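You operate a simulated robot arm through the tools that you are given. There is no shell and no other tool.

You are at the controls of a simulated two-armed robot. One attempt, no reset.

JOB
Tip the stones out of the blue hopper into the black bucket.
Fine: close the gate and the valve first, let the hopper down again, then open the valve fully; the pump stays on.

It is judged by the outcome, as a careful person would: the job done as asked, and still so three seconds after it is handed in. It fails if anything else is knocked over, pushed out of place, dropped, spilled or broken.

ROBOT AND FRAMES
Two 7-joint arms with two-finger grippers on one trunk that stands fixed in place. Base frame: the origin is at the foot of the trunk, x ahead of it, y to its left, z up; the work surface is at about z = 600. Readings come in mm, rad, newtons and seconds.
The left shoulder is at [70, 139, 1305], the right one opposite. With the tool pointing down near the work surface each hand reaches from about 100 to 580 mm from the base axis, measured 20 degrees to its own side. Payload 3.43 kg a hand.
The TCP of each hand is the grasp point between the finger pads, 30 mm short of the fingertips. In the tool frame z runs along the fingers and y along their closing line. Largest opening 104 mm; the body of the gripper starts 57 mm behind the TCP.
Orientation is told as [roll, pitch, yaw] about the base's x, y, z axes, in that order, counted from this pose: with the fingers straight down and closing along the base's y, the tool's x points along the base's -x, its y along +y and its z along -z.

CONTROLS
- The arms move only by the tool apply_moves. It takes "left_commands", "right_commands" or both (then of equal length, played together; a hand with none holds still); each is a list of rows, each a list of 2 entries, a list of its own where there are three numbers: the shift along the base's x, y, z in m, then the turn, a rotation vector about the base's x, y, z in rad. In form: [[[dx, dy, dz], [wx, wy, wz]], ...]. A call has 1 to 20 rows; each row shifts and turns the commanded pose from where the row before left it. "left_fingers" and "right_fingers" are, for a hand that has rows, the finger opening in m, from 0 to 0.104, set as the call begins (left out, the last holds). Rows are played at 5 a second. More than 50 mm and 0.15 rad between two rows, or a gripper value outside its range, and nothing of the call is played. Where a pose cannot be reached the arm comes as near as it can. A force on the tool above 40 N (or 10 N above the force at the start of the call, whichever is more), or a blocked arm, ends the call early, and 0.2 s more pass. The fingers move at their own pace (about 45 mm/s each) and stop on an object; they squeeze with about 26 N. The grip force told is the motor's: it shows also when the fingers shut on nothing. Time passes only in rows, and 0.2 s behind the last, so rows that do not move let the fingers close. It gives the time, the measured TCP pose, the force on the tool (base axes), the opening and the grip force at its end, in the units of the frame above (readings bear some noise), with the torque about the TCP (base axes, N m) and any sound that the robot's microphone picked up.
- Cameras (640 x 400 px; columns grow to the right, rows downward): "scene" is now at [123.8, -43.5, 1526.1]; the picture's right is [-0.51, -0.86, 0.00], its down [-0.55, 0.33, -0.77] and it looks along [0.66, -0.39, -0.64] (base axes); focal length 263 px, centre (320, 200). "left" rides on the left gripper at [67, -18, -90] in its tool frame; the picture's right is [0.25, 0.97, 0.00], its down [-0.73, 0.19, -0.66] and it looks along [-0.64, 0.17, 0.75] (tool axes); focal length 218 px, centre (320, 200). "right" rides on the right gripper at [67, 18, -90] in its tool frame; the picture's right is [-0.25, 0.97, 0.00], its down [-0.73, -0.19, -0.66] and it looks along [-0.64, -0.17, 0.75] (tool axes); focal length 218 px, centre (320, 200). There is no depth. A picture from a camera that has moved, and an enlarged one, comes with that camera's place and axes in the base frame and with its lens.
- get_image(camera): a new picture of that camera. No time passes.
- lift_body(by): slides the trunk up (or, below 0, down) by that many mm; the arms and the scene camera ride with it, the base frame stays. It gives what a move gives, with no picture.
- turn_head(pan, tilt): turns the head with the scene camera to pan (to the left, within 1.501 rad either way) and tilt (down, from -0.506 to 1.204), counted from straight ahead of the robot. It gives what a move gives.
- enlarge(camera, box): a new picture of the part [left, top, right, bottom] of that camera's present view, enlarged. No time passes.
- close_job(): hands the job in; it is judged then, once.

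Nothing tells you positions but the pictures and the camera data. Unless the task says otherwise, let go and move clear before handing in.

The tools are called by a JSON object that holds its "method" and its "body". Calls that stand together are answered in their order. apply_moves: Moves the arms, as the interface text tells. Its arguments: {"type":"object","properties":{"left_commands":{"type":"array"},"left_fingers":{"type":"number"},"right_commands":{"type":"array"},"right_fingers":{"type":"number"}},"required":[]} The other tools are called the same way: lift_body (by) slides the trunk up or down; turn_head (pan, tilt) turns the head that bears the scene camera; get_image (camera) takes a picture; enlarge (camera, box) takes an enlarged picture of a part of a camera's view; close_job () hands the job in.

At the start:

```text
clock: 0.0
left_tcp_pos: [443.2, -26.2, 1361.0]
left_orientation: [-0.001, 0.0, -0.001]
left_contact_force: [-0.1, 0.1, 0.3]
left_moment: [-0.01, -0.05, -0.01]
left_finger_gap: 103.8
left_grasp_force: 0.0
right_tcp_pos: [369.9, -430.8, 1337.0]
right_orientation: [0.001, -0.001, 0.0]
right_contact_force: [0.2, 0.0, -0.9]
right_moment: [0.0, 0.0, -0.04]
right_finger_gap: 104.2
right_grasp_force: 0.1
trunk travel left (down, up): [-800.0, 140.0]
head pan, tilt: [-0.536, 0.696]
```

scene: 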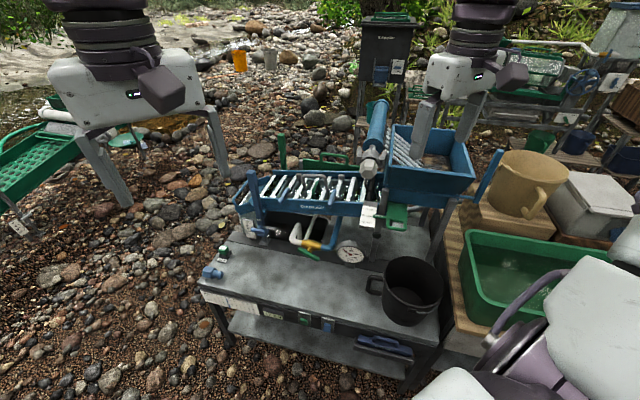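
right: 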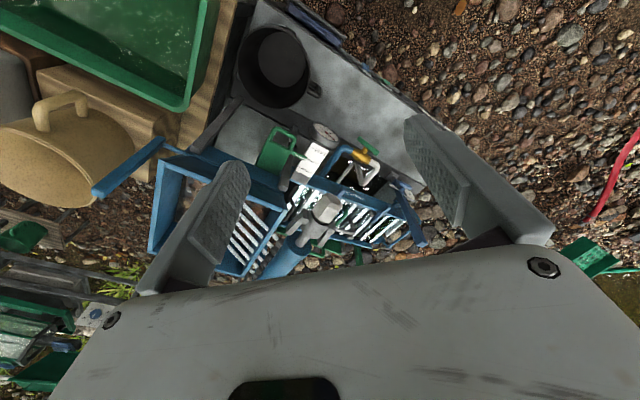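
left: 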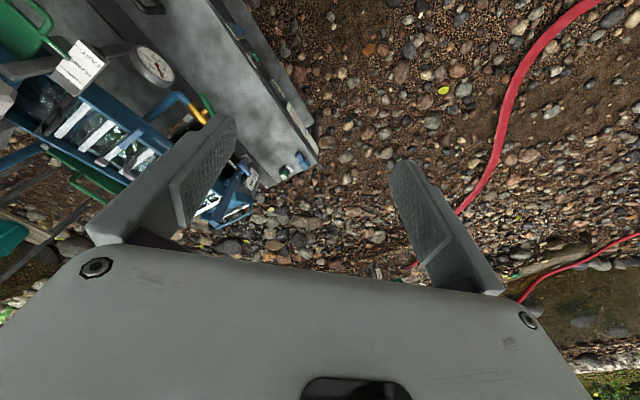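

I see a bench with a blue sluice and hopper, a valve (yellow handle on a pipe), a gauge, a green gate and a black bucket. I'll enlarge the views to work out the mechanism before moving anything.

{"method": "enlarge", "body": {"camera": "scene", "box": [340, 90, 520, 230]}}

{"method": "enlarge", "body": {"camera": "scene", "box": [220, 150, 400, 290]}}

{"method": "enlarge", "body": {"camera": "scene", "box": [190, 230, 450, 390]}}

{"method": "enlarge", "body": {"camera": "right", "box": [90, 100, 430, 290]}}

{"method": "enlarge", "body": {"camera": "left", "box": [0, 0, 320, 240]}}

```text
2.86 times, centred on (430, 160) of scene
camera zoom: at [123.8, -43.5, 1526.1], right [-0.51, -0.86, 0.0], down [-0.55, 0.33, -0.77], along [0.66, -0.39, -0.64], focal length 751 px, centre (6, 314)
```

zoom: 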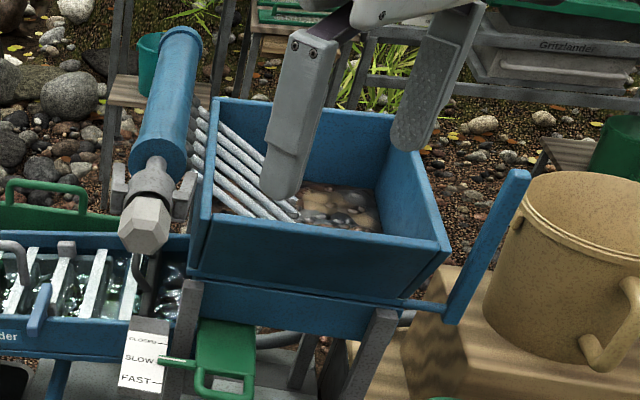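

```text
2.86 times, centred on (310, 220) of scene
camera zoom: at [123.8, -43.5, 1526.1], right [-0.51, -0.86, 0.0], down [-0.55, 0.33, -0.77], along [0.66, -0.39, -0.64], focal length 751 px, centre (349, 143)
```

zoom: 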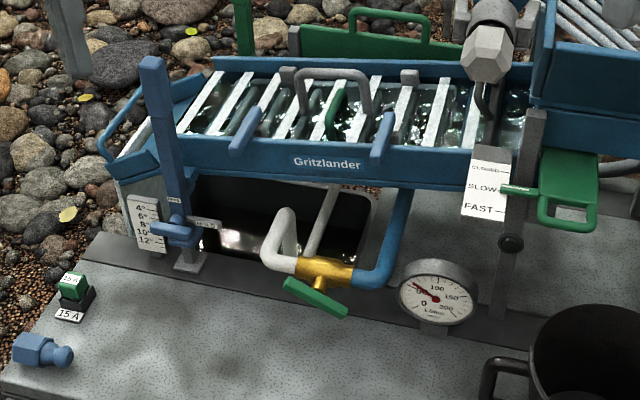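

```text
2.46 times, centred on (320, 310) of scene
camera zoom: at [123.8, -43.5, 1526.1], right [-0.51, -0.86, 0.0], down [-0.55, 0.33, -0.77], along [0.66, -0.39, -0.64], focal length 647 px, centre (320, -71)
```

zoom: 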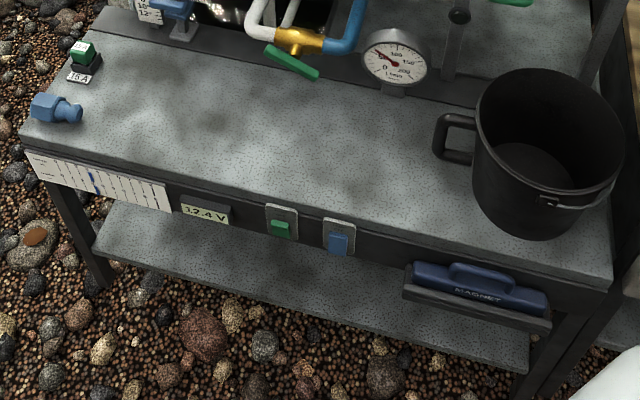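

```text
1.88 times, centred on (260, 195) of right
camera zoom: at [301.9, -412.9, 1427.2], right [0.25, 0.97, 0.0], down [0.73, -0.19, 0.66], along [0.64, -0.17, -0.75], focal length 411 px, centre (433, 209)
```

zoom: 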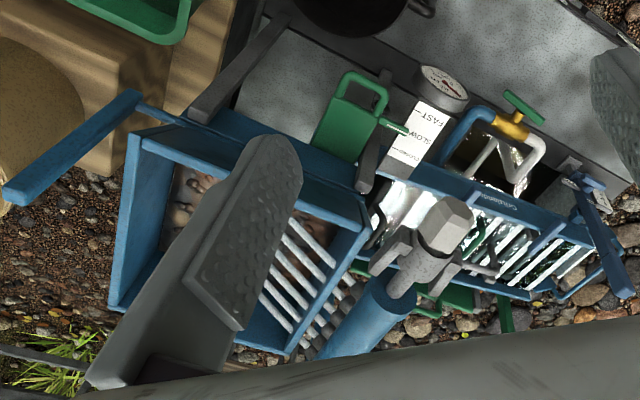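

```text
1.67 times, centred on (160, 120) of left
camera zoom: at [377.2, -43.8, 1451.6], right [-0.25, 0.97, 0.0], down [0.73, 0.19, 0.66], along [0.64, 0.17, -0.75], focal length 364 px, centre (587, 333)
```

zoom: 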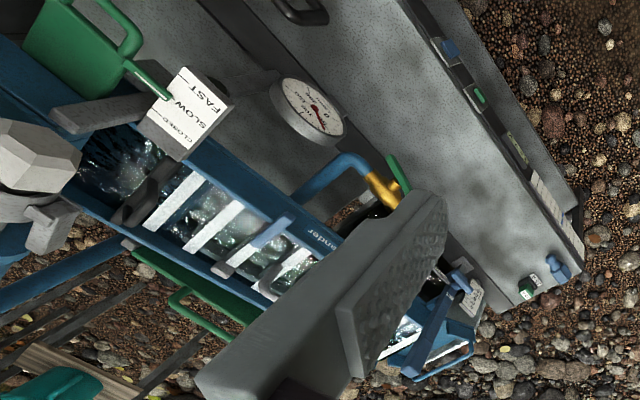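

The bench stands at about 45° to me: the hopper rim is near z≈1110, the tipping lever on its right is near (430,-820), and the bucket is near (385,-555). I'll zoom in on the gate, valve, lever and controls.

{"method": "enlarge", "body": {"camera": "scene", "box": [360, 170, 440, 220]}}

{"method": "enlarge", "body": {"camera": "scene", "box": [270, 205, 380, 275]}}

{"method": "enlarge", "body": {"camera": "scene", "box": [190, 250, 350, 350]}}

{"method": "enlarge", "body": {"camera": "scene", "box": [380, 110, 520, 200]}}

{"method": "turn_head", "body": {"pan": -0.9, "tilt": 0.75}}

{"method": "get_image", "body": {"camera": "scene"}}

```text
8.00 times, centred on (400, 195) of scene
camera zoom: at [123.8, -43.5, 1526.1], right [-0.51, -0.86, 0.0], down [-0.55, 0.33, -0.77], along [0.66, -0.39, -0.64], focal length 2103 px, centre (-320, 240)
```

zoom: 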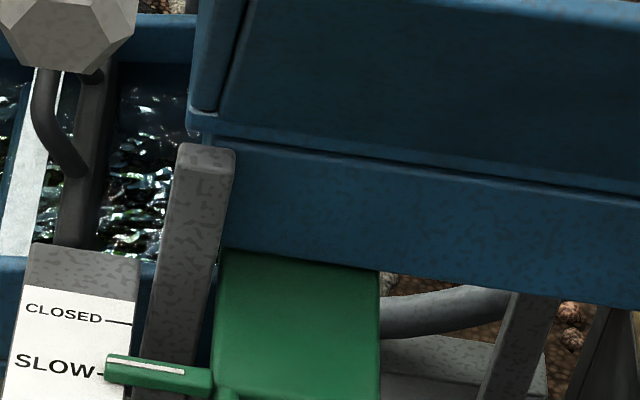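

```text
5.71 times, centred on (325, 240) of scene
camera zoom: at [123.8, -43.5, 1526.1], right [-0.51, -0.86, 0.0], down [-0.55, 0.33, -0.77], along [0.66, -0.39, -0.64], focal length 1502 px, centre (291, -29)
```

zoom: 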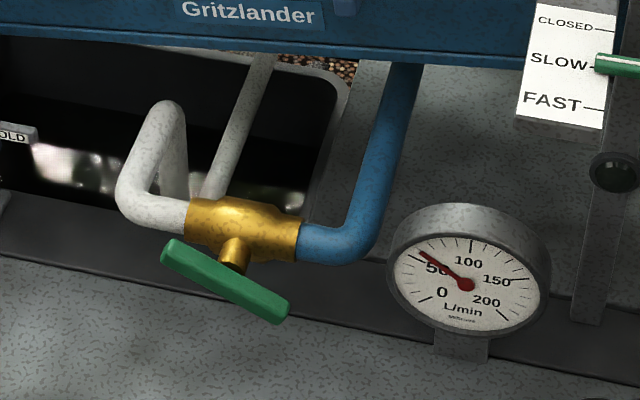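

```text
4.00 times, centred on (270, 300) of scene
camera zoom: at [123.8, -43.5, 1526.1], right [-0.51, -0.86, 0.0], down [-0.55, 0.33, -0.77], along [0.66, -0.39, -0.64], focal length 1052 px, centre (520, -200)
```

zoom: 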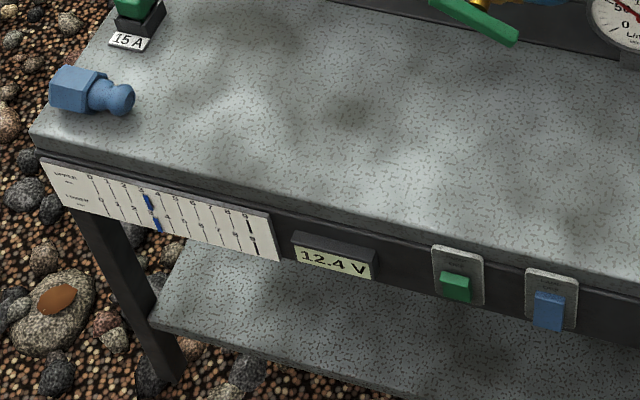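

```text
4.44 times, centred on (450, 155) of scene
camera zoom: at [123.8, -43.5, 1526.1], right [-0.51, -0.86, 0.0], down [-0.55, 0.33, -0.77], along [0.66, -0.39, -0.64], focal length 1169 px, centre (-258, 400)
```

zoom: 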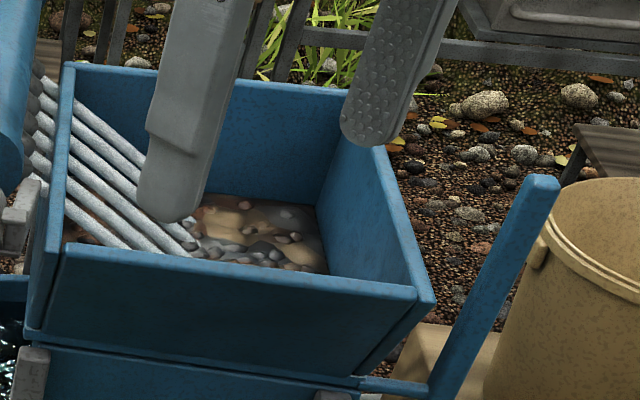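

```text
clock: 0.8
left_tcp_pos: [444.3, -26.1, 1362.1]
left_orientation: [0.001, -0.001, -0.001]
left_contact_force: [-0.5, 0.2, -1.2]
left_moment: [-0.03, 0.0, -0.02]
left_finger_gap: 104.0
left_grasp_force: 0.1
right_tcp_pos: [369.2, -429.6, 1337.4]
right_orientation: [0.002, 0.0, 0.0]
right_contact_force: [-0.3, -0.3, 0.4]
right_moment: [0.0, 0.0, 0.0]
right_finger_gap: 103.9
right_grasp_force: 0.1
trunk travel left (down, up): [-800.0, 140.0]
head pan, tilt: [-0.901, 0.75]
```

```text
taken
camera scene: at [102.2, -65.0, 1521.7], right [-0.78, -0.62, 0.0], down [-0.42, 0.53, -0.73], along [0.45, -0.57, -0.68], focal length 263 px, centre (320, 200)
```

scene: 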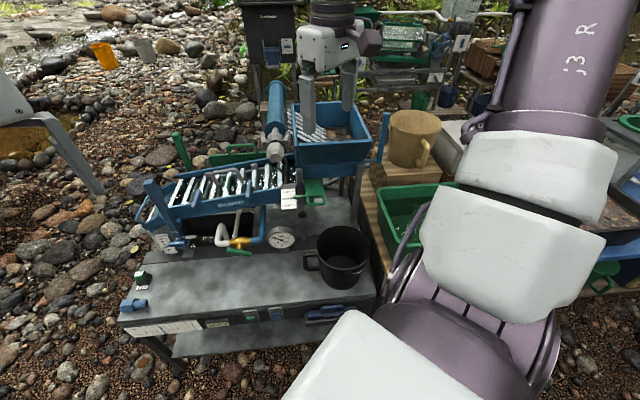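

The gate is a green sliding plate under the hopper front, with its pointer at SLOW. The valve is a brass T-handle valve reading about 50 L/min, and the hopper seems to hinge along its front lower edge with the lever on the right end. I'll bring the right wrist camera in for a closer look at the gate and hopper.

{"method": "apply_moves", "body": {"right_commands": [[[0.016, 0.02, -0.027], [0, 0, -0.15]], [[0.016, 0.02, -0.027], [0, 0, -0.15]], [[0.016, 0.02, -0.027], [0, 0, -0.15]], [[0.016, 0.02, -0.027], [0, 0, -0.15]], [[0.016, 0.02, -0.027], [0, 0, -0.15]]]}}

{"method": "get_image", "body": {"camera": "right"}}

{"method": "get_image", "body": {"camera": "scene"}}

```text
clock: 2.0
left_tcp_pos: [444.0, -28.8, 1360.8]
left_orientation: [0.003, 0.0, 0.0]
left_contact_force: [-0.4, 0.1, 1.1]
left_moment: [-0.01, 0.0, -0.01]
left_finger_gap: 104.3
left_grasp_force: 0.1
right_tcp_pos: [444.1, -372.3, 1244.0]
right_orientation: [0.0, 0.001, -0.652]
right_contact_force: [-0.8, 0.2, 0.0]
right_moment: [0.01, -0.02, 0.01]
right_finger_gap: 104.3
right_grasp_force: 0.0
right hand out of reach, approached as far as the arm can: row 4, 5
trunk travel left (down, up): [-800.0, 140.0]
head pan, tilt: [-0.901, 0.75]
```

```text
taken
camera right: at [401.1, -317.4, 1334.2], right [0.79, 0.62, 0.0], down [0.46, -0.6, 0.66], along [0.4, -0.52, -0.76], focal length 218 px, centre (320, 200)
```

right: 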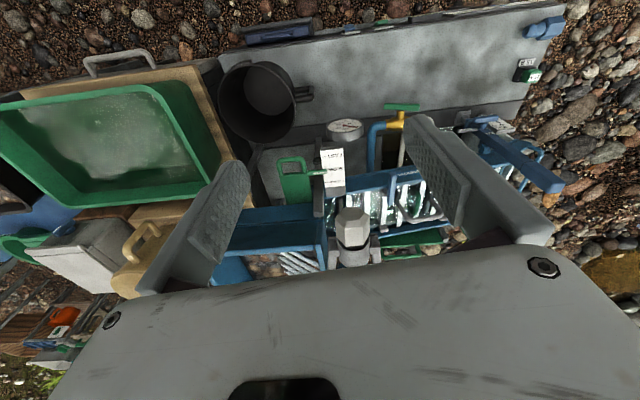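

```text
taken
camera scene: at [102.8, -67.4, 1521.5], right [-0.78, -0.62, 0.0], down [-0.42, 0.54, -0.73], along [0.45, -0.57, -0.68], focal length 263 px, centre (320, 200)
```

scene: 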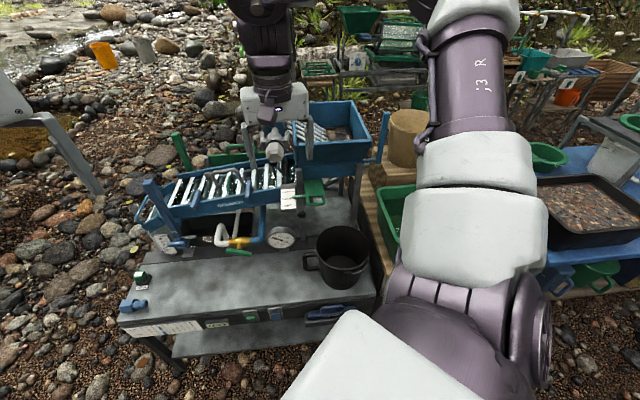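

The wrist view from above shows the gate, hopper and bucket well. I'll enlarge these.

{"method": "enlarge", "body": {"camera": "right", "box": [210, 110, 410, 290]}}

{"method": "enlarge", "body": {"camera": "scene", "box": [250, 90, 410, 210]}}

{"method": "enlarge", "body": {"camera": "right", "box": [200, 20, 460, 180]}}

{"method": "enlarge", "body": {"camera": "scene", "box": [250, 160, 400, 300]}}

```text
2.22 times, centred on (310, 200) of right
camera zoom: at [401.1, -317.4, 1334.2], right [0.79, 0.62, 0.0], down [0.46, -0.6, 0.66], along [0.4, -0.52, -0.76], focal length 485 px, centre (342, 200)
```

zoom: 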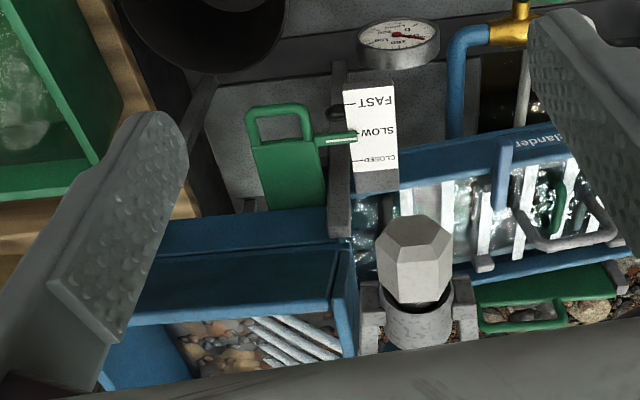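

```text
3.33 times, centred on (330, 150) of scene
camera zoom: at [102.8, -67.4, 1521.5], right [-0.78, -0.62, 0.0], down [-0.42, 0.54, -0.73], along [0.45, -0.57, -0.68], focal length 876 px, centre (287, 367)
```

zoom: 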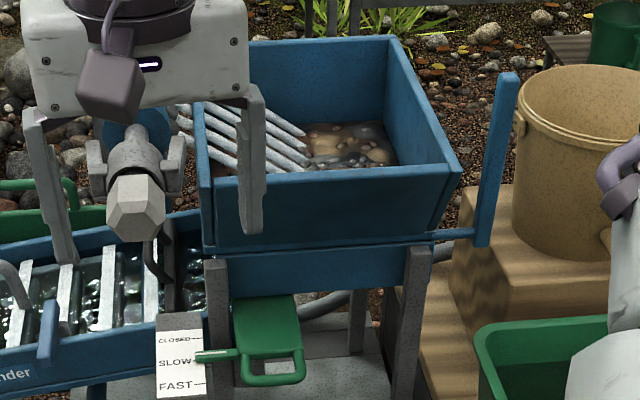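

```text
2.46 times, centred on (330, 100) of right
camera zoom: at [401.1, -317.4, 1334.2], right [0.79, 0.62, 0.0], down [0.46, -0.6, 0.66], along [0.4, -0.52, -0.76], focal length 537 px, centre (295, 446)
```

zoom: 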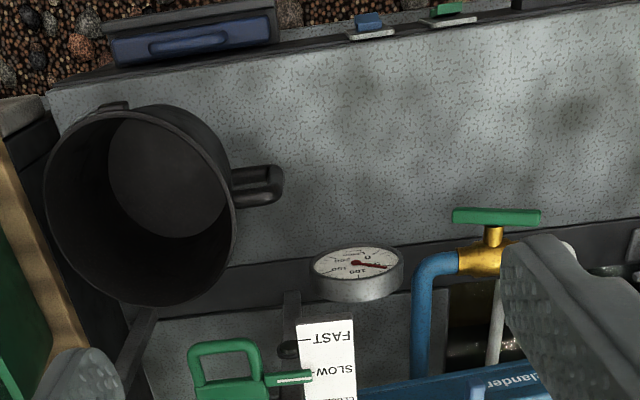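

```text
2.86 times, centred on (325, 230) of scene
camera zoom: at [102.8, -67.4, 1521.5], right [-0.78, -0.62, 0.0], down [-0.42, 0.54, -0.73], along [0.45, -0.57, -0.68], focal length 751 px, centre (306, 114)
```

zoom: 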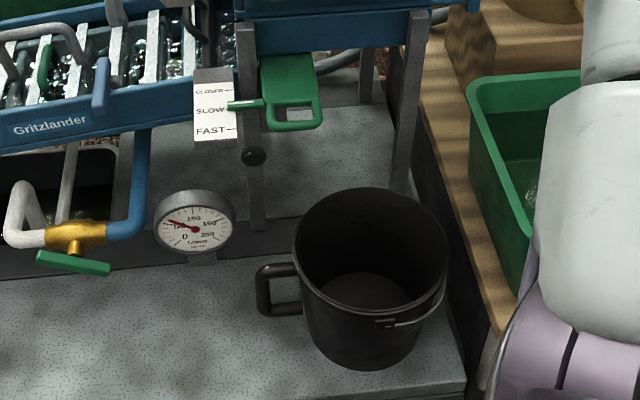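

The gate plate slides horizontally away from me. CLOSED is about 33 mm further in than SLOW, at z≈920 with the handle bar near (500,-545). The valve handle sits about 29° off the pipe axis around a horizontal stem near (700,-335,705). I'll raise the trunk and look straight into the hopper and the bucket to check where the stones will fall.

{"method": "lift_body", "body": {"by": 140}}

{"method": "apply_moves", "body": {"right_commands": [[[-0.011, -0.032, 0.005], [0, 0, 0]], [[-0.011, -0.032, 0.005], [0, 0, 0]], [[-0.011, -0.032, 0.005], [0, 0, 0]], [[-0.011, -0.032, 0.005], [0, 0, 0]]]}}

{"method": "get_image", "body": {"camera": "right"}}

{"method": "get_image", "body": {"camera": "scene"}}

```text
clock: 3.7
left_tcp_pos: [444.2, -26.0, 1501.3]
left_orientation: [0.0, 0.0, 0.0]
left_contact_force: [0.5, -0.8, -0.1]
left_moment: [0.0, 0.0, -0.01]
left_finger_gap: 103.9
left_grasp_force: 0.0
right_tcp_pos: [444.3, -370.1, 1385.4]
right_orientation: [0.0, 0.0, -0.649]
right_contact_force: [-0.3, -0.3, 0.0]
right_moment: [0.0, -0.01, 0.01]
right_finger_gap: 103.9
right_grasp_force: 0.1
trunk travel left (down, up): [-940.0, 0.0]
head pan, tilt: [-0.901, 0.75]
```

```text
clock: 4.7
left_tcp_pos: [443.9, -25.5, 1500.8]
left_orientation: [0.002, 0.0, 0.0]
left_contact_force: [-1.0, -0.7, 0.1]
left_moment: [0.0, 0.02, 0.0]
left_finger_gap: 103.9
left_grasp_force: 0.1
right_tcp_pos: [398.5, -498.4, 1405.1]
right_orientation: [0.001, 0.0, -0.65]
right_contact_force: [0.3, -0.6, -0.5]
right_moment: [0.04, 0.0, -0.03]
right_finger_gap: 104.1
right_grasp_force: 0.0
trunk travel left (down, up): [-940.0, 0.0]
head pan, tilt: [-0.901, 0.75]
```

```text
taken
camera right: at [356.0, -444.5, 1495.0], right [0.79, 0.62, 0.0], down [0.47, -0.59, 0.66], along [0.41, -0.52, -0.75], focal length 218 px, centre (320, 200)
```

right: 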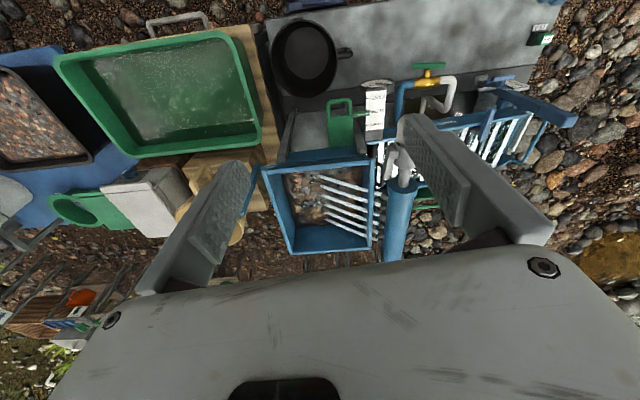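

```text
taken
camera scene: at [101.8, -66.1, 1661.6], right [-0.78, -0.62, 0.0], down [-0.42, 0.53, -0.73], along [0.45, -0.57, -0.68], focal length 263 px, centre (320, 200)
```

scene: 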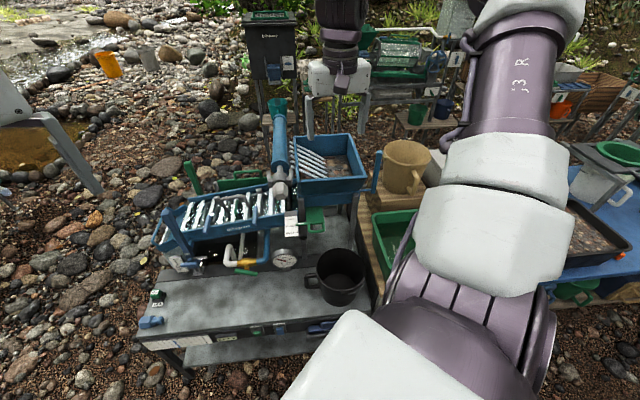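

The view straight into the hopper is good. I'll enlarge it along with the bucket.

{"method": "enlarge", "body": {"camera": "right", "box": [230, 130, 430, 260]}}

{"method": "enlarge", "body": {"camera": "scene", "box": [260, 120, 400, 220]}}

{"method": "enlarge", "body": {"camera": "right", "box": [240, 0, 560, 200]}}

{"method": "enlarge", "body": {"camera": "scene", "box": [220, 190, 400, 340]}}

```text
3.08 times, centred on (330, 195) of right
camera zoom: at [356.0, -444.5, 1495.0], right [0.79, 0.62, 0.0], down [0.47, -0.59, 0.66], along [0.41, -0.52, -0.75], focal length 672 px, centre (289, 215)
```

zoom: 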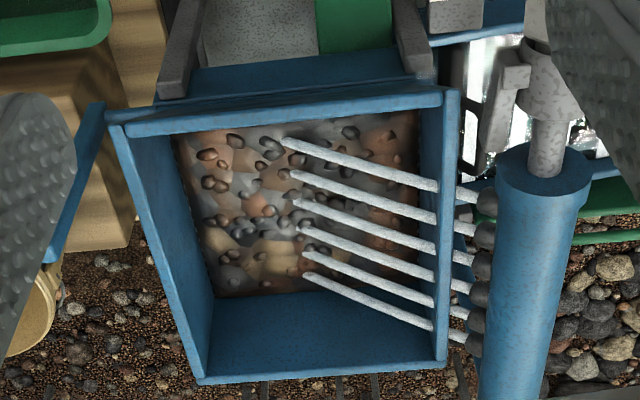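

```text
4.00 times, centred on (330, 170) of scene
camera zoom: at [101.8, -66.1, 1661.6], right [-0.78, -0.62, 0.0], down [-0.42, 0.53, -0.73], along [0.45, -0.57, -0.68], focal length 1052 px, centre (280, 320)
```

zoom: 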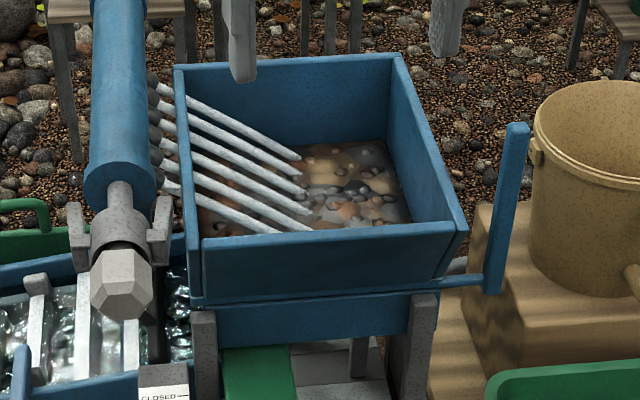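

```text
2.00 times, centred on (400, 100) of right
camera zoom: at [356.0, -444.5, 1495.0], right [0.79, 0.62, 0.0], down [0.47, -0.59, 0.66], along [0.41, -0.52, -0.75], focal length 436 px, centre (160, 400)
```

zoom: 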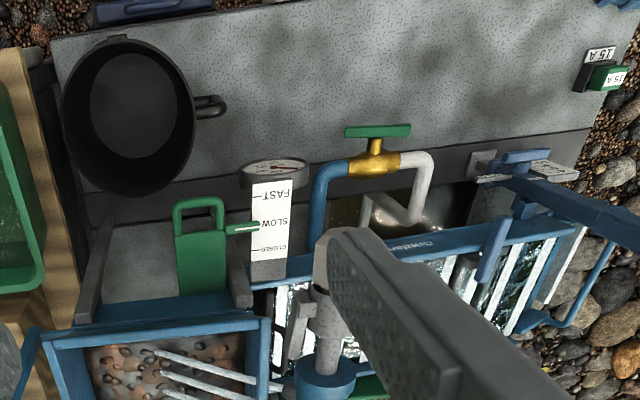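

```text
2.67 times, centred on (310, 265) of scene
camera zoom: at [101.8, -66.1, 1661.6], right [-0.78, -0.62, 0.0], down [-0.42, 0.53, -0.73], along [0.45, -0.57, -0.68], focal length 701 px, centre (347, 27)
```

zoom: 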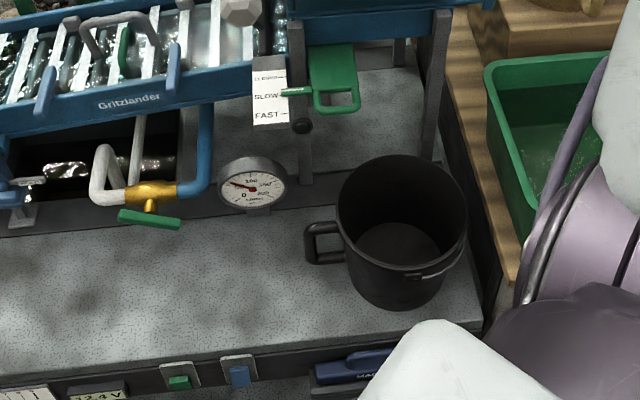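

Those white rods are water jets from the spray bar into the hopper. The hopper's front wall slopes to a hinge near z≈975 below its rim, so the lip tips out over the bucket. The bucket mouth centre is near (382,-541,787), which looks right. I'll lower the trunk and bring the right hand, tilted forward with fingers closed, in front of the gate handle.

{"method": "lift_body", "body": {"by": -280}}

{"method": "turn_head", "body": {"pan": -0.85, "tilt": 0.6}}

{"method": "get_image", "body": {"camera": "scene"}}

{"method": "get_image", "body": {"camera": "right"}}

```text
clock: 7.5
left_tcp_pos: [444.4, -26.2, 1219.6]
left_orientation: [0.0, 0.0, 0.001]
left_contact_force: [0.4, 0.1, -0.4]
left_moment: [-0.01, 0.04, -0.01]
left_finger_gap: 104.0
left_grasp_force: 0.0
right_tcp_pos: [399.6, -497.9, 1125.6]
right_orientation: [0.001, -0.001, -0.649]
right_contact_force: [-0.5, -0.4, -0.1]
right_moment: [0.02, 0.01, 0.0]
right_finger_gap: 104.2
right_grasp_force: 0.0
trunk travel left (down, up): [-660.0, 280.0]
head pan, tilt: [-0.901, 0.75]
```

```text
clock: 8.2
left_tcp_pos: [443.8, -26.9, 1221.0]
left_orientation: [-0.001, 0.0, -0.002]
left_contact_force: [0.5, 0.1, 0.5]
left_moment: [0.02, 0.02, -0.01]
left_finger_gap: 103.7
left_grasp_force: 0.0
right_tcp_pos: [399.1, -498.5, 1125.4]
right_orientation: [0.004, 0.0, -0.648]
right_contact_force: [1.0, -0.3, 0.4]
right_moment: [0.01, 0.02, -0.02]
right_finger_gap: 104.1
right_grasp_force: 0.0
trunk travel left (down, up): [-660.0, 280.0]
head pan, tilt: [-0.85, 0.6]
```

```text
taken
camera scene: at [108.9, -66.4, 1394.5], right [-0.75, -0.66, 0.0], down [-0.37, 0.42, -0.82], along [0.54, -0.62, -0.57], focal length 263 px, centre (320, 200)
```

scene: 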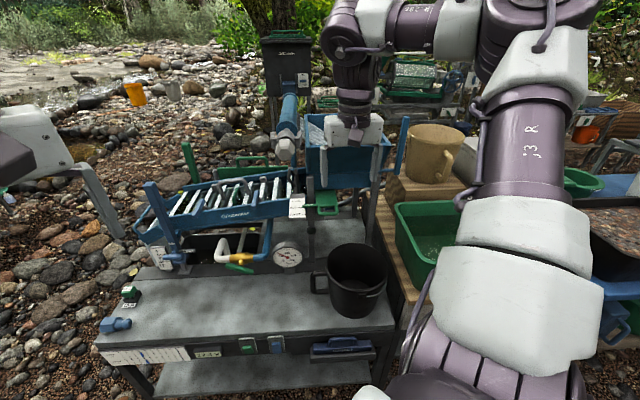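

```text
taken
camera right: at [356.4, -443.1, 1215.3], right [0.79, 0.62, 0.0], down [0.47, -0.59, 0.66], along [0.41, -0.52, -0.75], focal length 218 px, centre (320, 200)
```

right: 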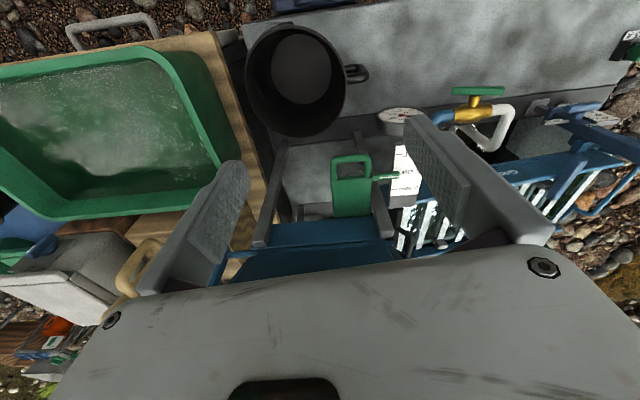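

{"method": "enlarge", "body": {"camera": "right", "box": [300, 130, 440, 230]}}

{"method": "enlarge", "body": {"camera": "scene", "box": [270, 110, 430, 230]}}

{"method": "enlarge", "body": {"camera": "scene", "box": [190, 200, 330, 290]}}

```text
4.00 times, centred on (370, 180) of right
camera zoom: at [356.4, -443.1, 1215.3], right [0.79, 0.62, 0.0], down [0.47, -0.59, 0.66], along [0.41, -0.52, -0.75], focal length 873 px, centre (120, 280)
```

zoom: 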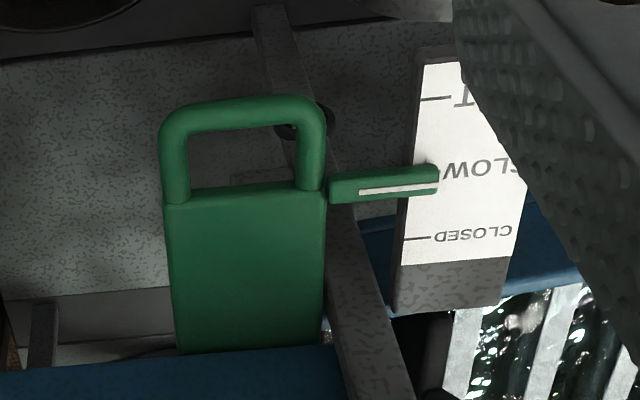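

```text
3.33 times, centred on (350, 170) of scene
camera zoom: at [108.9, -66.4, 1394.5], right [-0.75, -0.66, 0.0], down [-0.37, 0.42, -0.82], along [0.54, -0.62, -0.57], focal length 876 px, centre (220, 300)
```

zoom: 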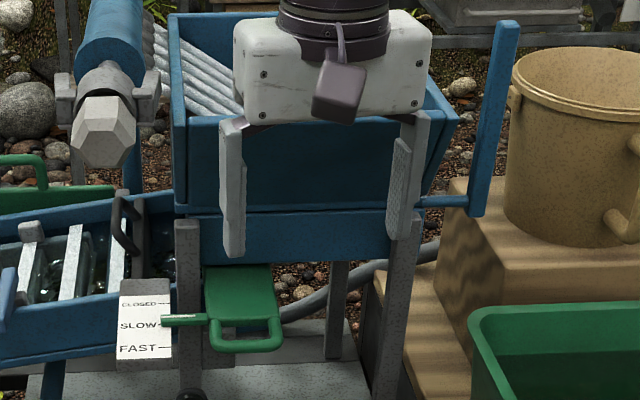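

```text
4.44 times, centred on (260, 245) of scene
camera zoom: at [108.9, -66.4, 1394.5], right [-0.75, -0.66, 0.0], down [-0.37, 0.42, -0.82], along [0.54, -0.62, -0.57], focal length 1169 px, centre (587, 0)
```

zoom: 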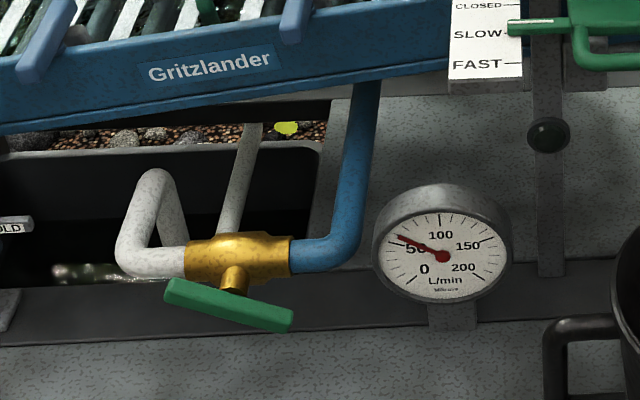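

The gate handle bar is at about (503,-553,920) and the CLOSED tick is about 30 mm further in. I'll yaw to face the bench, tilt the hand slightly, close the fingers and descend in front of the handle.

{"method": "apply_moves", "body": {"right_commands": [[[0, 0, -0.02], [0, 0, -0.135]], [[0.01, -0.002, -0.03], [-0.094, -0.094, 0]], [[0.01, -0.002, -0.03], [-0.094, -0.094, 0]], [[0.013, -0.003, -0.03], [-0.094, -0.094, 0]], [[0.015, -0.004, -0.03], [0, 0, 0]], [[0.015, -0.004, -0.03], [0, 0, 0]]], "right_fingers": 0.0}}

{"method": "get_image", "body": {"camera": "right"}}

{"method": "get_image", "body": {"camera": "scene"}}

```text
clock: 9.6
left_tcp_pos: [446.3, -28.0, 1220.3]
left_orientation: [0.0, 0.001, 0.0]
left_contact_force: [1.4, 0.4, -0.2]
left_moment: [0.01, 0.04, -0.02]
left_finger_gap: 103.9
left_grasp_force: 0.1
right_tcp_pos: [463.2, -512.1, 954.8]
right_orientation: [-0.002, -0.4, -0.785]
right_contact_force: [1.0, -0.3, -0.5]
right_moment: [0.03, -0.02, 0.02]
right_finger_gap: 0.2
right_grasp_force: 18.9
trunk travel left (down, up): [-660.0, 280.0]
head pan, tilt: [-0.85, 0.6]
```

```text
taken
camera right: at [407.1, -431.8, 1011.9], right [0.85, 0.52, 0.1], down [0.16, -0.43, 0.89], along [0.5, -0.74, -0.45], focal length 218 px, centre (320, 200)
```

right: 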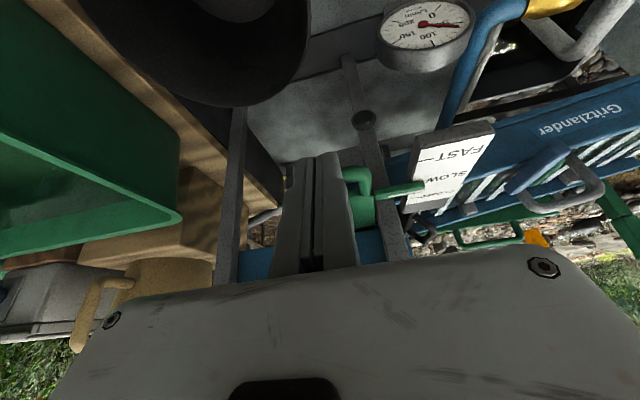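

```text
taken
camera scene: at [110.4, -66.5, 1394.4], right [-0.75, -0.66, 0.0], down [-0.37, 0.42, -0.82], along [0.54, -0.62, -0.57], focal length 263 px, centre (320, 200)
```

scene: 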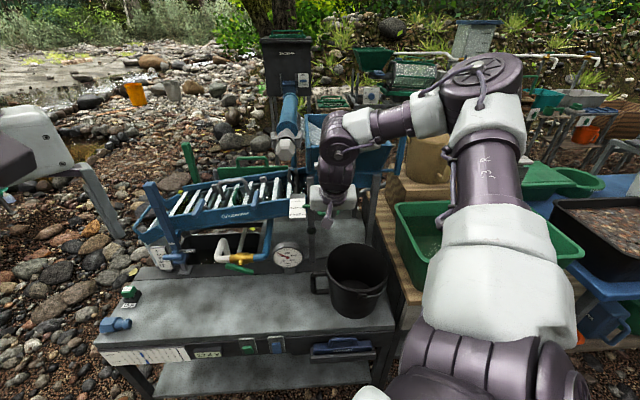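

Fingers are closed in front of the gate handle. I'll descend to handle level and creep forward.

{"method": "apply_moves", "body": {"right_commands": [[[0, 0, -0.016], [0, 0, 0]], [[0, 0, -0.016], [0, 0, 0]], [[0.01, -0.01, 0], [0, 0, 0]], [[0.01, -0.01, 0], [0, 0, 0]], [[0.007, -0.007, 0], [0, 0, 0]]]}}

{"method": "get_image", "body": {"camera": "right"}}

{"method": "enlarge", "body": {"camera": "scene", "box": [270, 140, 400, 240]}}

```text
clock: 10.8
left_tcp_pos: [445.3, -26.0, 1221.8]
left_orientation: [-0.001, 0.001, 0.0]
left_contact_force: [0.0, -0.4, -0.3]
left_moment: [0.03, 0.01, -0.04]
left_finger_gap: 104.3
left_grasp_force: 0.0
right_tcp_pos: [489.9, -540.0, 922.6]
right_orientation: [0.0, -0.398, -0.785]
right_contact_force: [0.0, 1.3, -0.6]
right_moment: [0.02, 0.01, -0.03]
right_finger_gap: 0.0
right_grasp_force: 34.4
trunk travel left (down, up): [-660.0, 280.0]
head pan, tilt: [-0.85, 0.6]
```

```text
taken
camera right: at [433.1, -458.8, 980.0], right [0.85, 0.52, 0.1], down [0.16, -0.43, 0.89], along [0.5, -0.74, -0.45], focal length 218 px, centre (320, 200)
```

right: 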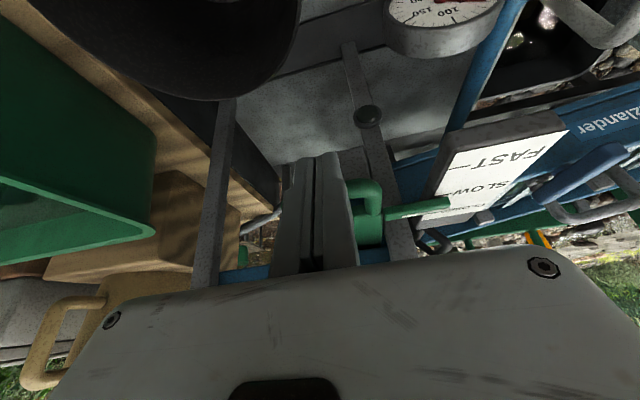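

```text
4.00 times, centred on (335, 190) of scene
camera zoom: at [109.1, -66.4, 1394.5], right [-0.75, -0.66, 0.0], down [-0.37, 0.42, -0.82], along [0.54, -0.62, -0.57], focal length 1052 px, centre (260, 240)
```

zoom: 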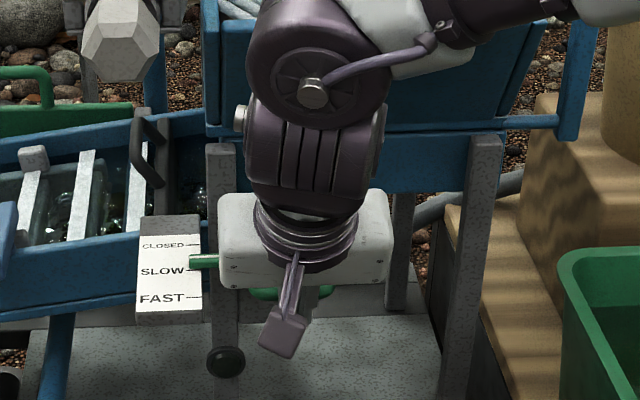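

I'm about at contact with the bar. I'll push it inward slowly.

{"method": "apply_moves", "body": {"right_commands": [[[0.0035, -0.0035, 0], [0, 0, 0]], [[0.0035, -0.0035, 0], [0, 0, 0]], [[0.0035, -0.0035, 0], [0, 0, 0]], [[0.0035, -0.0035, 0], [0, 0, 0]], [[0.0035, -0.0035, 0], [0, 0, 0]]]}}

{"method": "get_image", "body": {"camera": "right"}}

{"method": "enlarge", "body": {"camera": "scene", "box": [270, 140, 400, 240]}}

```text
clock: 12.0
left_tcp_pos: [444.2, -26.6, 1220.8]
left_orientation: [-0.001, -0.001, -0.002]
left_contact_force: [0.8, -0.1, -0.3]
left_moment: [0.01, -0.03, 0.0]
left_finger_gap: 104.0
left_grasp_force: 0.0
right_tcp_pos: [508.0, -557.1, 922.7]
right_orientation: [-0.001, -0.399, -0.785]
right_contact_force: [-0.1, 0.5, -1.7]
right_moment: [0.0, 0.06, -0.01]
right_finger_gap: 6.3
right_grasp_force: 34.5
trunk travel left (down, up): [-660.0, 280.0]
head pan, tilt: [-0.85, 0.6]
```

```text
taken
camera right: at [450.4, -476.3, 980.0], right [0.85, 0.52, 0.1], down [0.16, -0.43, 0.89], along [0.5, -0.74, -0.45], focal length 218 px, centre (320, 200)
```

right: 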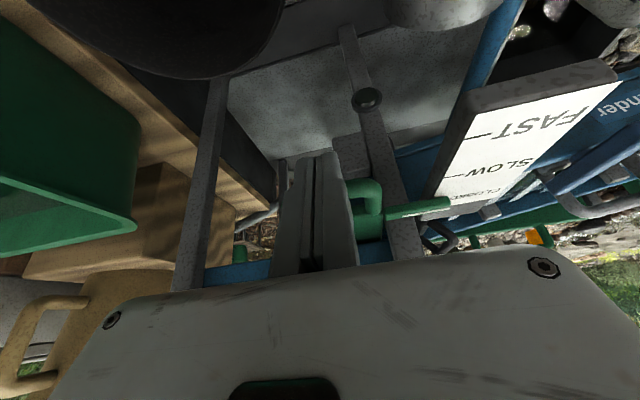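

```text
4.00 times, centred on (335, 190) of scene
camera zoom: at [109.1, -66.4, 1394.5], right [-0.75, -0.66, 0.0], down [-0.37, 0.42, -0.82], along [0.54, -0.62, -0.57], focal length 1052 px, centre (260, 240)
```

zoom: 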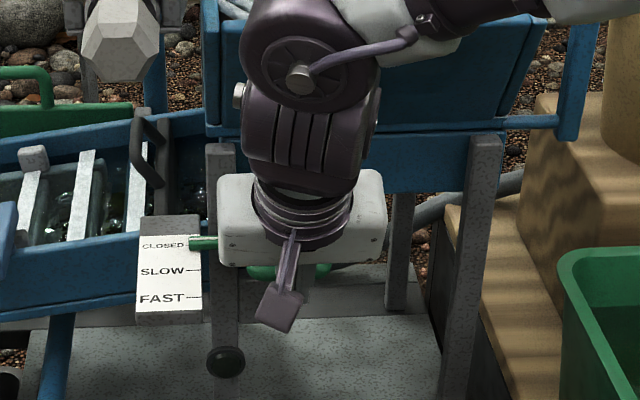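

The pointer is now at about the CLOSED tick. I'll push a few mm more to feel for the end stop.

{"method": "apply_moves", "body": {"right_commands": [[[0.0015, -0.0015, 0], [0, 0, 0]], [[0.0015, -0.0015, 0], [0, 0, 0]], [[0.0015, -0.0015, 0], [0, 0, 0]]]}}

{"method": "enlarge", "body": {"camera": "scene", "box": [290, 180, 340, 220]}}

{"method": "enlarge", "body": {"camera": "right", "box": [260, 110, 560, 280]}}

```text
clock: 12.8
left_tcp_pos: [443.2, -25.8, 1221.0]
left_orientation: [0.001, 0.0, 0.002]
left_contact_force: [0.2, 0.3, 0.6]
left_moment: [0.01, 0.02, -0.02]
left_finger_gap: 104.0
left_grasp_force: 0.1
right_tcp_pos: [510.5, -560.7, 923.9]
right_orientation: [0.0, -0.397, -0.785]
right_contact_force: [-3.4, 5.7, -2.6]
right_moment: [0.06, 0.05, -0.01]
right_finger_gap: 6.1
right_grasp_force: 35.0
trunk travel left (down, up): [-660.0, 280.0]
head pan, tilt: [-0.85, 0.6]
```

```text
10.00 times, centred on (315, 200) of scene
camera zoom: at [108.5, -65.6, 1394.6], right [-0.75, -0.66, 0.0], down [-0.37, 0.42, -0.83], along [0.54, -0.62, -0.56], focal length 2629 px, centre (370, 200)
```

zoom: 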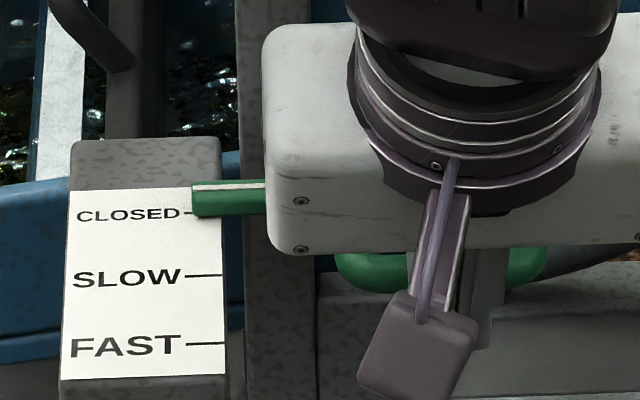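

```text
2.13 times, centred on (410, 195) of right
camera zoom: at [454.3, -480.5, 980.1], right [0.85, 0.52, 0.1], down [0.16, -0.43, 0.89], along [0.51, -0.74, -0.45], focal length 466 px, centre (128, 211)
```

zoom: 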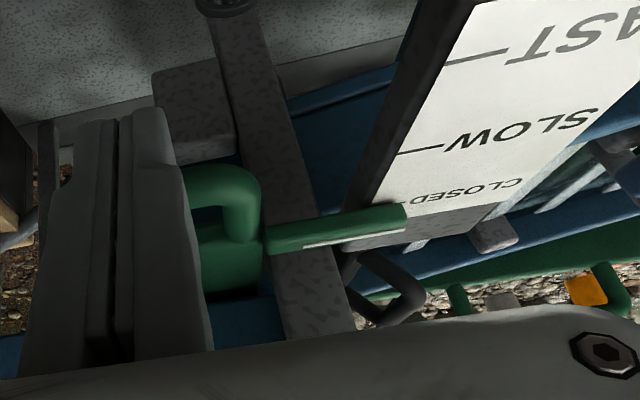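

Contact force rose to about 7 N and the pointer is on CLOSED, so the gate is shut against its stop. I'll back off and verify.

{"method": "apply_moves", "body": {"right_commands": [[[-0.003, 0.003, 0], [0, 0, 0]], [[-0.01, 0.01, 0], [0, 0, 0]], [[-0.02, 0.02, 0], [0, 0, 0]], [[-0.025, 0.025, 0], [0, 0, 0]], [[-0.01, 0.03, 0], [0, 0, 0]], [[0.0, 0.04, 0], [0, 0, 0]]]}}

{"method": "get_image", "body": {"camera": "scene"}}

{"method": "enlarge", "body": {"camera": "scene", "box": [280, 180, 360, 230]}}

{"method": "get_image", "body": {"camera": "right"}}

```text
clock: 14.2
left_tcp_pos: [444.3, -24.0, 1219.5]
left_orientation: [-0.002, -0.001, -0.001]
left_contact_force: [-0.1, -0.3, 0.0]
left_moment: [-0.04, -0.03, 0.04]
left_finger_gap: 104.1
left_grasp_force: 0.1
right_tcp_pos: [455.8, -482.6, 922.8]
right_orientation: [-0.002, -0.399, -0.779]
right_contact_force: [1.0, 0.2, -0.2]
right_moment: [-0.01, -0.03, 0.01]
right_finger_gap: 0.0
right_grasp_force: 34.2
right hand out of reach, approached as far as the arm can: row 5, 6
trunk travel left (down, up): [-660.0, 280.0]
head pan, tilt: [-0.85, 0.6]
```

```text
taken
camera scene: at [109.8, -63.6, 1394.6], right [-0.75, -0.66, 0.0], down [-0.37, 0.42, -0.83], along [0.54, -0.62, -0.56], focal length 263 px, centre (320, 200)
```

scene: 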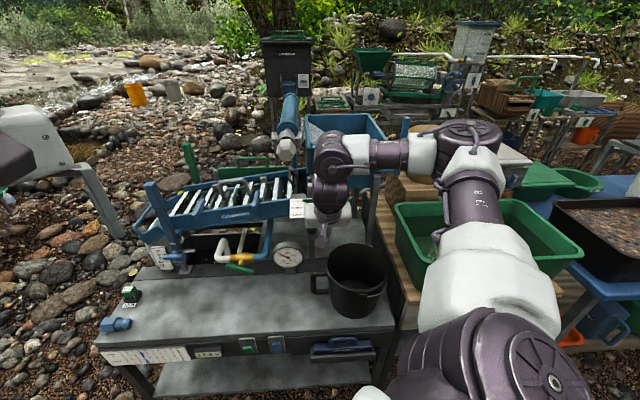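

```text
8.00 times, centred on (320, 205) of scene
camera zoom: at [109.8, -63.6, 1394.6], right [-0.75, -0.66, 0.0], down [-0.37, 0.42, -0.83], along [0.54, -0.62, -0.56], focal length 2103 px, centre (320, 160)
```

zoom: 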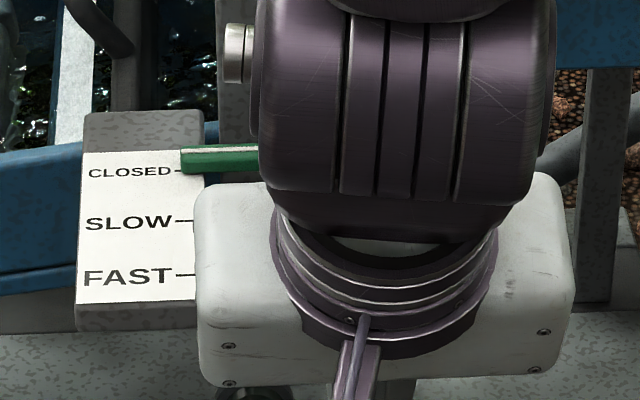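

```text
taken
camera right: at [399.3, -402.6, 978.7], right [0.85, 0.52, 0.1], down [0.16, -0.43, 0.89], along [0.51, -0.74, -0.45], focal length 218 px, centre (320, 200)
```

right: 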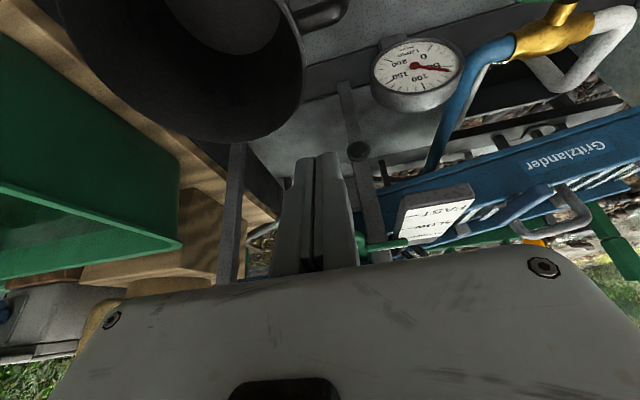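

The gate is confirmed CLOSED. The right arm is near its limit moving left, so I'll use the left arm for the valve. I'll raise the right hand clear, and turn the left hand to face the bench with its fingers closed.

{"method": "apply_moves", "body": {"left_commands": [[[0.012, -0.0126, -0.017], [0, 0, -0.15]], [[0.012, -0.0126, -0.017], [0, 0, -0.15]], [[0.012, -0.0126, -0.017], [0, 0, -0.15]], [[0.012, -0.0126, -0.017], [0, 0, -0.15]], [[0.012, -0.0126, -0.017], [0, 0, -0.15]], [[0.012, -0.0126, -0.017], [0, 0, -0.035]], [[0.012, -0.0126, -0.017], [-0.106, -0.106, 0]], [[0.012, -0.0126, -0.017], [-0.106, -0.106, 0]], [[0.012, -0.0126, -0.017], [-0.106, -0.106, 0]], [[0.012, -0.0126, -0.017], [-0.106, -0.106, 0]], [[0.012, -0.0126, -0.017], [-0.106, -0.106, 0]], [[0.012, -0.0126, -0.017], [-0.106, -0.106, 0]], [[0.012, -0.0126, -0.017], [-0.106, -0.106, 0]]], "right_commands": [[[-0.008, 0, 0.04], [0, 0, 0]], [[-0.008, 0, 0.04], [0, 0, 0]], [[-0.008, 0, 0.04], [0, 0, 0]], [[-0.008, -0.01, 0.04], [0, 0, 0]], [[-0.008, -0.01, 0.04], [0, 0, 0]], [[0, -0.01, 0], [0, 0, 0]], [[0, -0.01, 0], [0, 0, 0]], [[0, -0.01, 0], [0, 0, 0]], [[0, 0, 0], [0, 0, 0]], [[0, 0, 0], [0, 0, 0]], [[0, 0, 0], [0, 0, 0]], [[0, 0, 0], [0, 0, 0]], [[0, 0, 0], [0, 0, 0]]], "left_fingers": 0.0}}

{"method": "get_image", "body": {"camera": "scene"}}

{"method": "get_image", "body": {"camera": "left"}}

```text
clock: 17.0
left_tcp_pos: [471.4, -206.7, 1205.6]
left_orientation: [-0.07, -1.074, -0.702]
left_contact_force: [0.4, -0.8, 0.2]
left_moment: [0.01, 0.01, -0.02]
left_finger_gap: 0.0
left_grasp_force: 26.2
left hand out of reach, approached as far as the arm can: row 3, 4, 5, 6, 7, 8, 9, 10, 11, 12, 13
right_tcp_pos: [422.3, -546.5, 1125.2]
right_orientation: [0.0, -0.4, -0.784]
right_contact_force: [0.5, -0.6, -1.0]
right_moment: [0.0, -0.03, -0.02]
right_finger_gap: 0.0
right_grasp_force: 34.4
right hand out of reach, approached as far as the arm can: row 1, 2, 3
trunk travel left (down, up): [-660.0, 280.0]
head pan, tilt: [-0.85, 0.6]
```

```text
taken
camera scene: at [108.9, -66.8, 1394.5], right [-0.75, -0.66, 0.0], down [-0.37, 0.42, -0.82], along [0.54, -0.62, -0.57], focal length 263 px, centre (320, 200)
```

scene: 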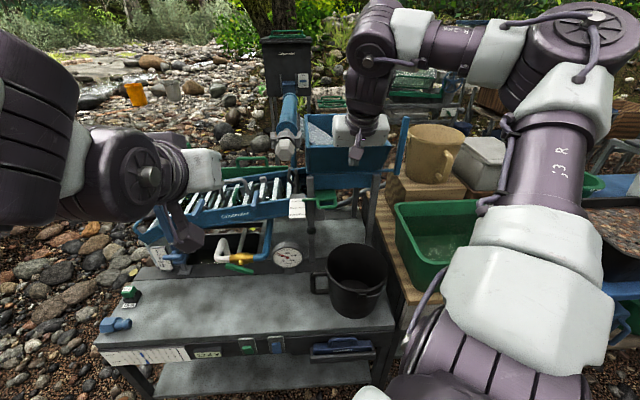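

```text
taken
camera left: at [379.6, -142.8, 1192.5], right [0.58, 0.78, -0.25], down [-0.01, 0.32, 0.95], along [0.82, -0.54, 0.19], focal length 218 px, centre (320, 200)
```

left: 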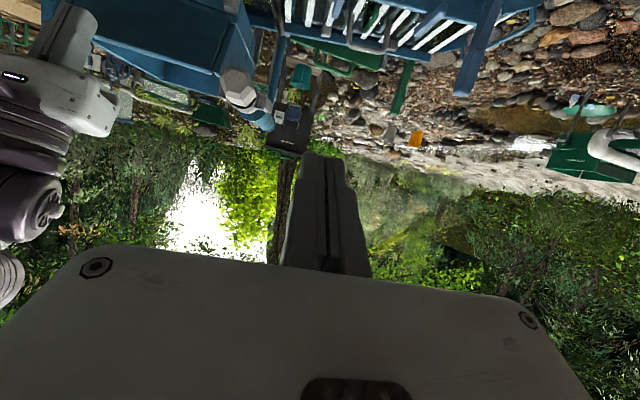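

The left wrist is limited at that yaw. I'll ease the yaw back and see whether it can then come down and forward.

{"method": "apply_moves", "body": {"left_commands": [[[0, 0, -0.01], [0, 0, 0.12]], [[0, 0, -0.02], [0, 0, 0.12]], [[0.01, 0, -0.03], [0, 0, 0]], [[0.01, 0, -0.03], [0, 0, 0]], [[0.01, 0, -0.03], [0, 0, 0]]]}}

{"method": "get_image", "body": {"camera": "scene"}}

```text
clock: 18.4
left_tcp_pos: [521.0, -193.4, 1109.8]
left_orientation: [-0.146, -1.092, -0.358]
left_contact_force: [0.3, 0.3, 0.6]
left_moment: [0.01, 0.04, -0.01]
left_finger_gap: 0.0
left_grasp_force: 25.6
right_tcp_pos: [421.7, -545.6, 1125.0]
right_orientation: [0.001, -0.399, -0.784]
right_contact_force: [0.2, 0.2, -0.2]
right_moment: [0.02, -0.03, 0.03]
right_finger_gap: 0.1
right_grasp_force: 34.9
trunk travel left (down, up): [-660.0, 280.0]
head pan, tilt: [-0.85, 0.6]
stopped in row 5 (left hand): the arm was blocked; the commanded pose is now the measured one
```

```text
taken
camera scene: at [107.9, -66.6, 1394.6], right [-0.75, -0.66, 0.0], down [-0.37, 0.42, -0.83], along [0.55, -0.62, -0.56], focal length 263 px, centre (320, 200)
```

scene: 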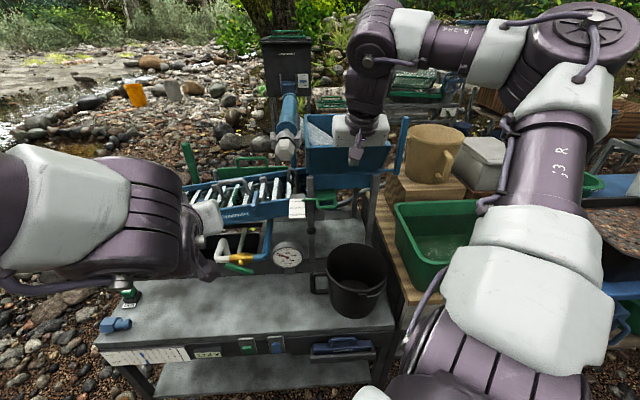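

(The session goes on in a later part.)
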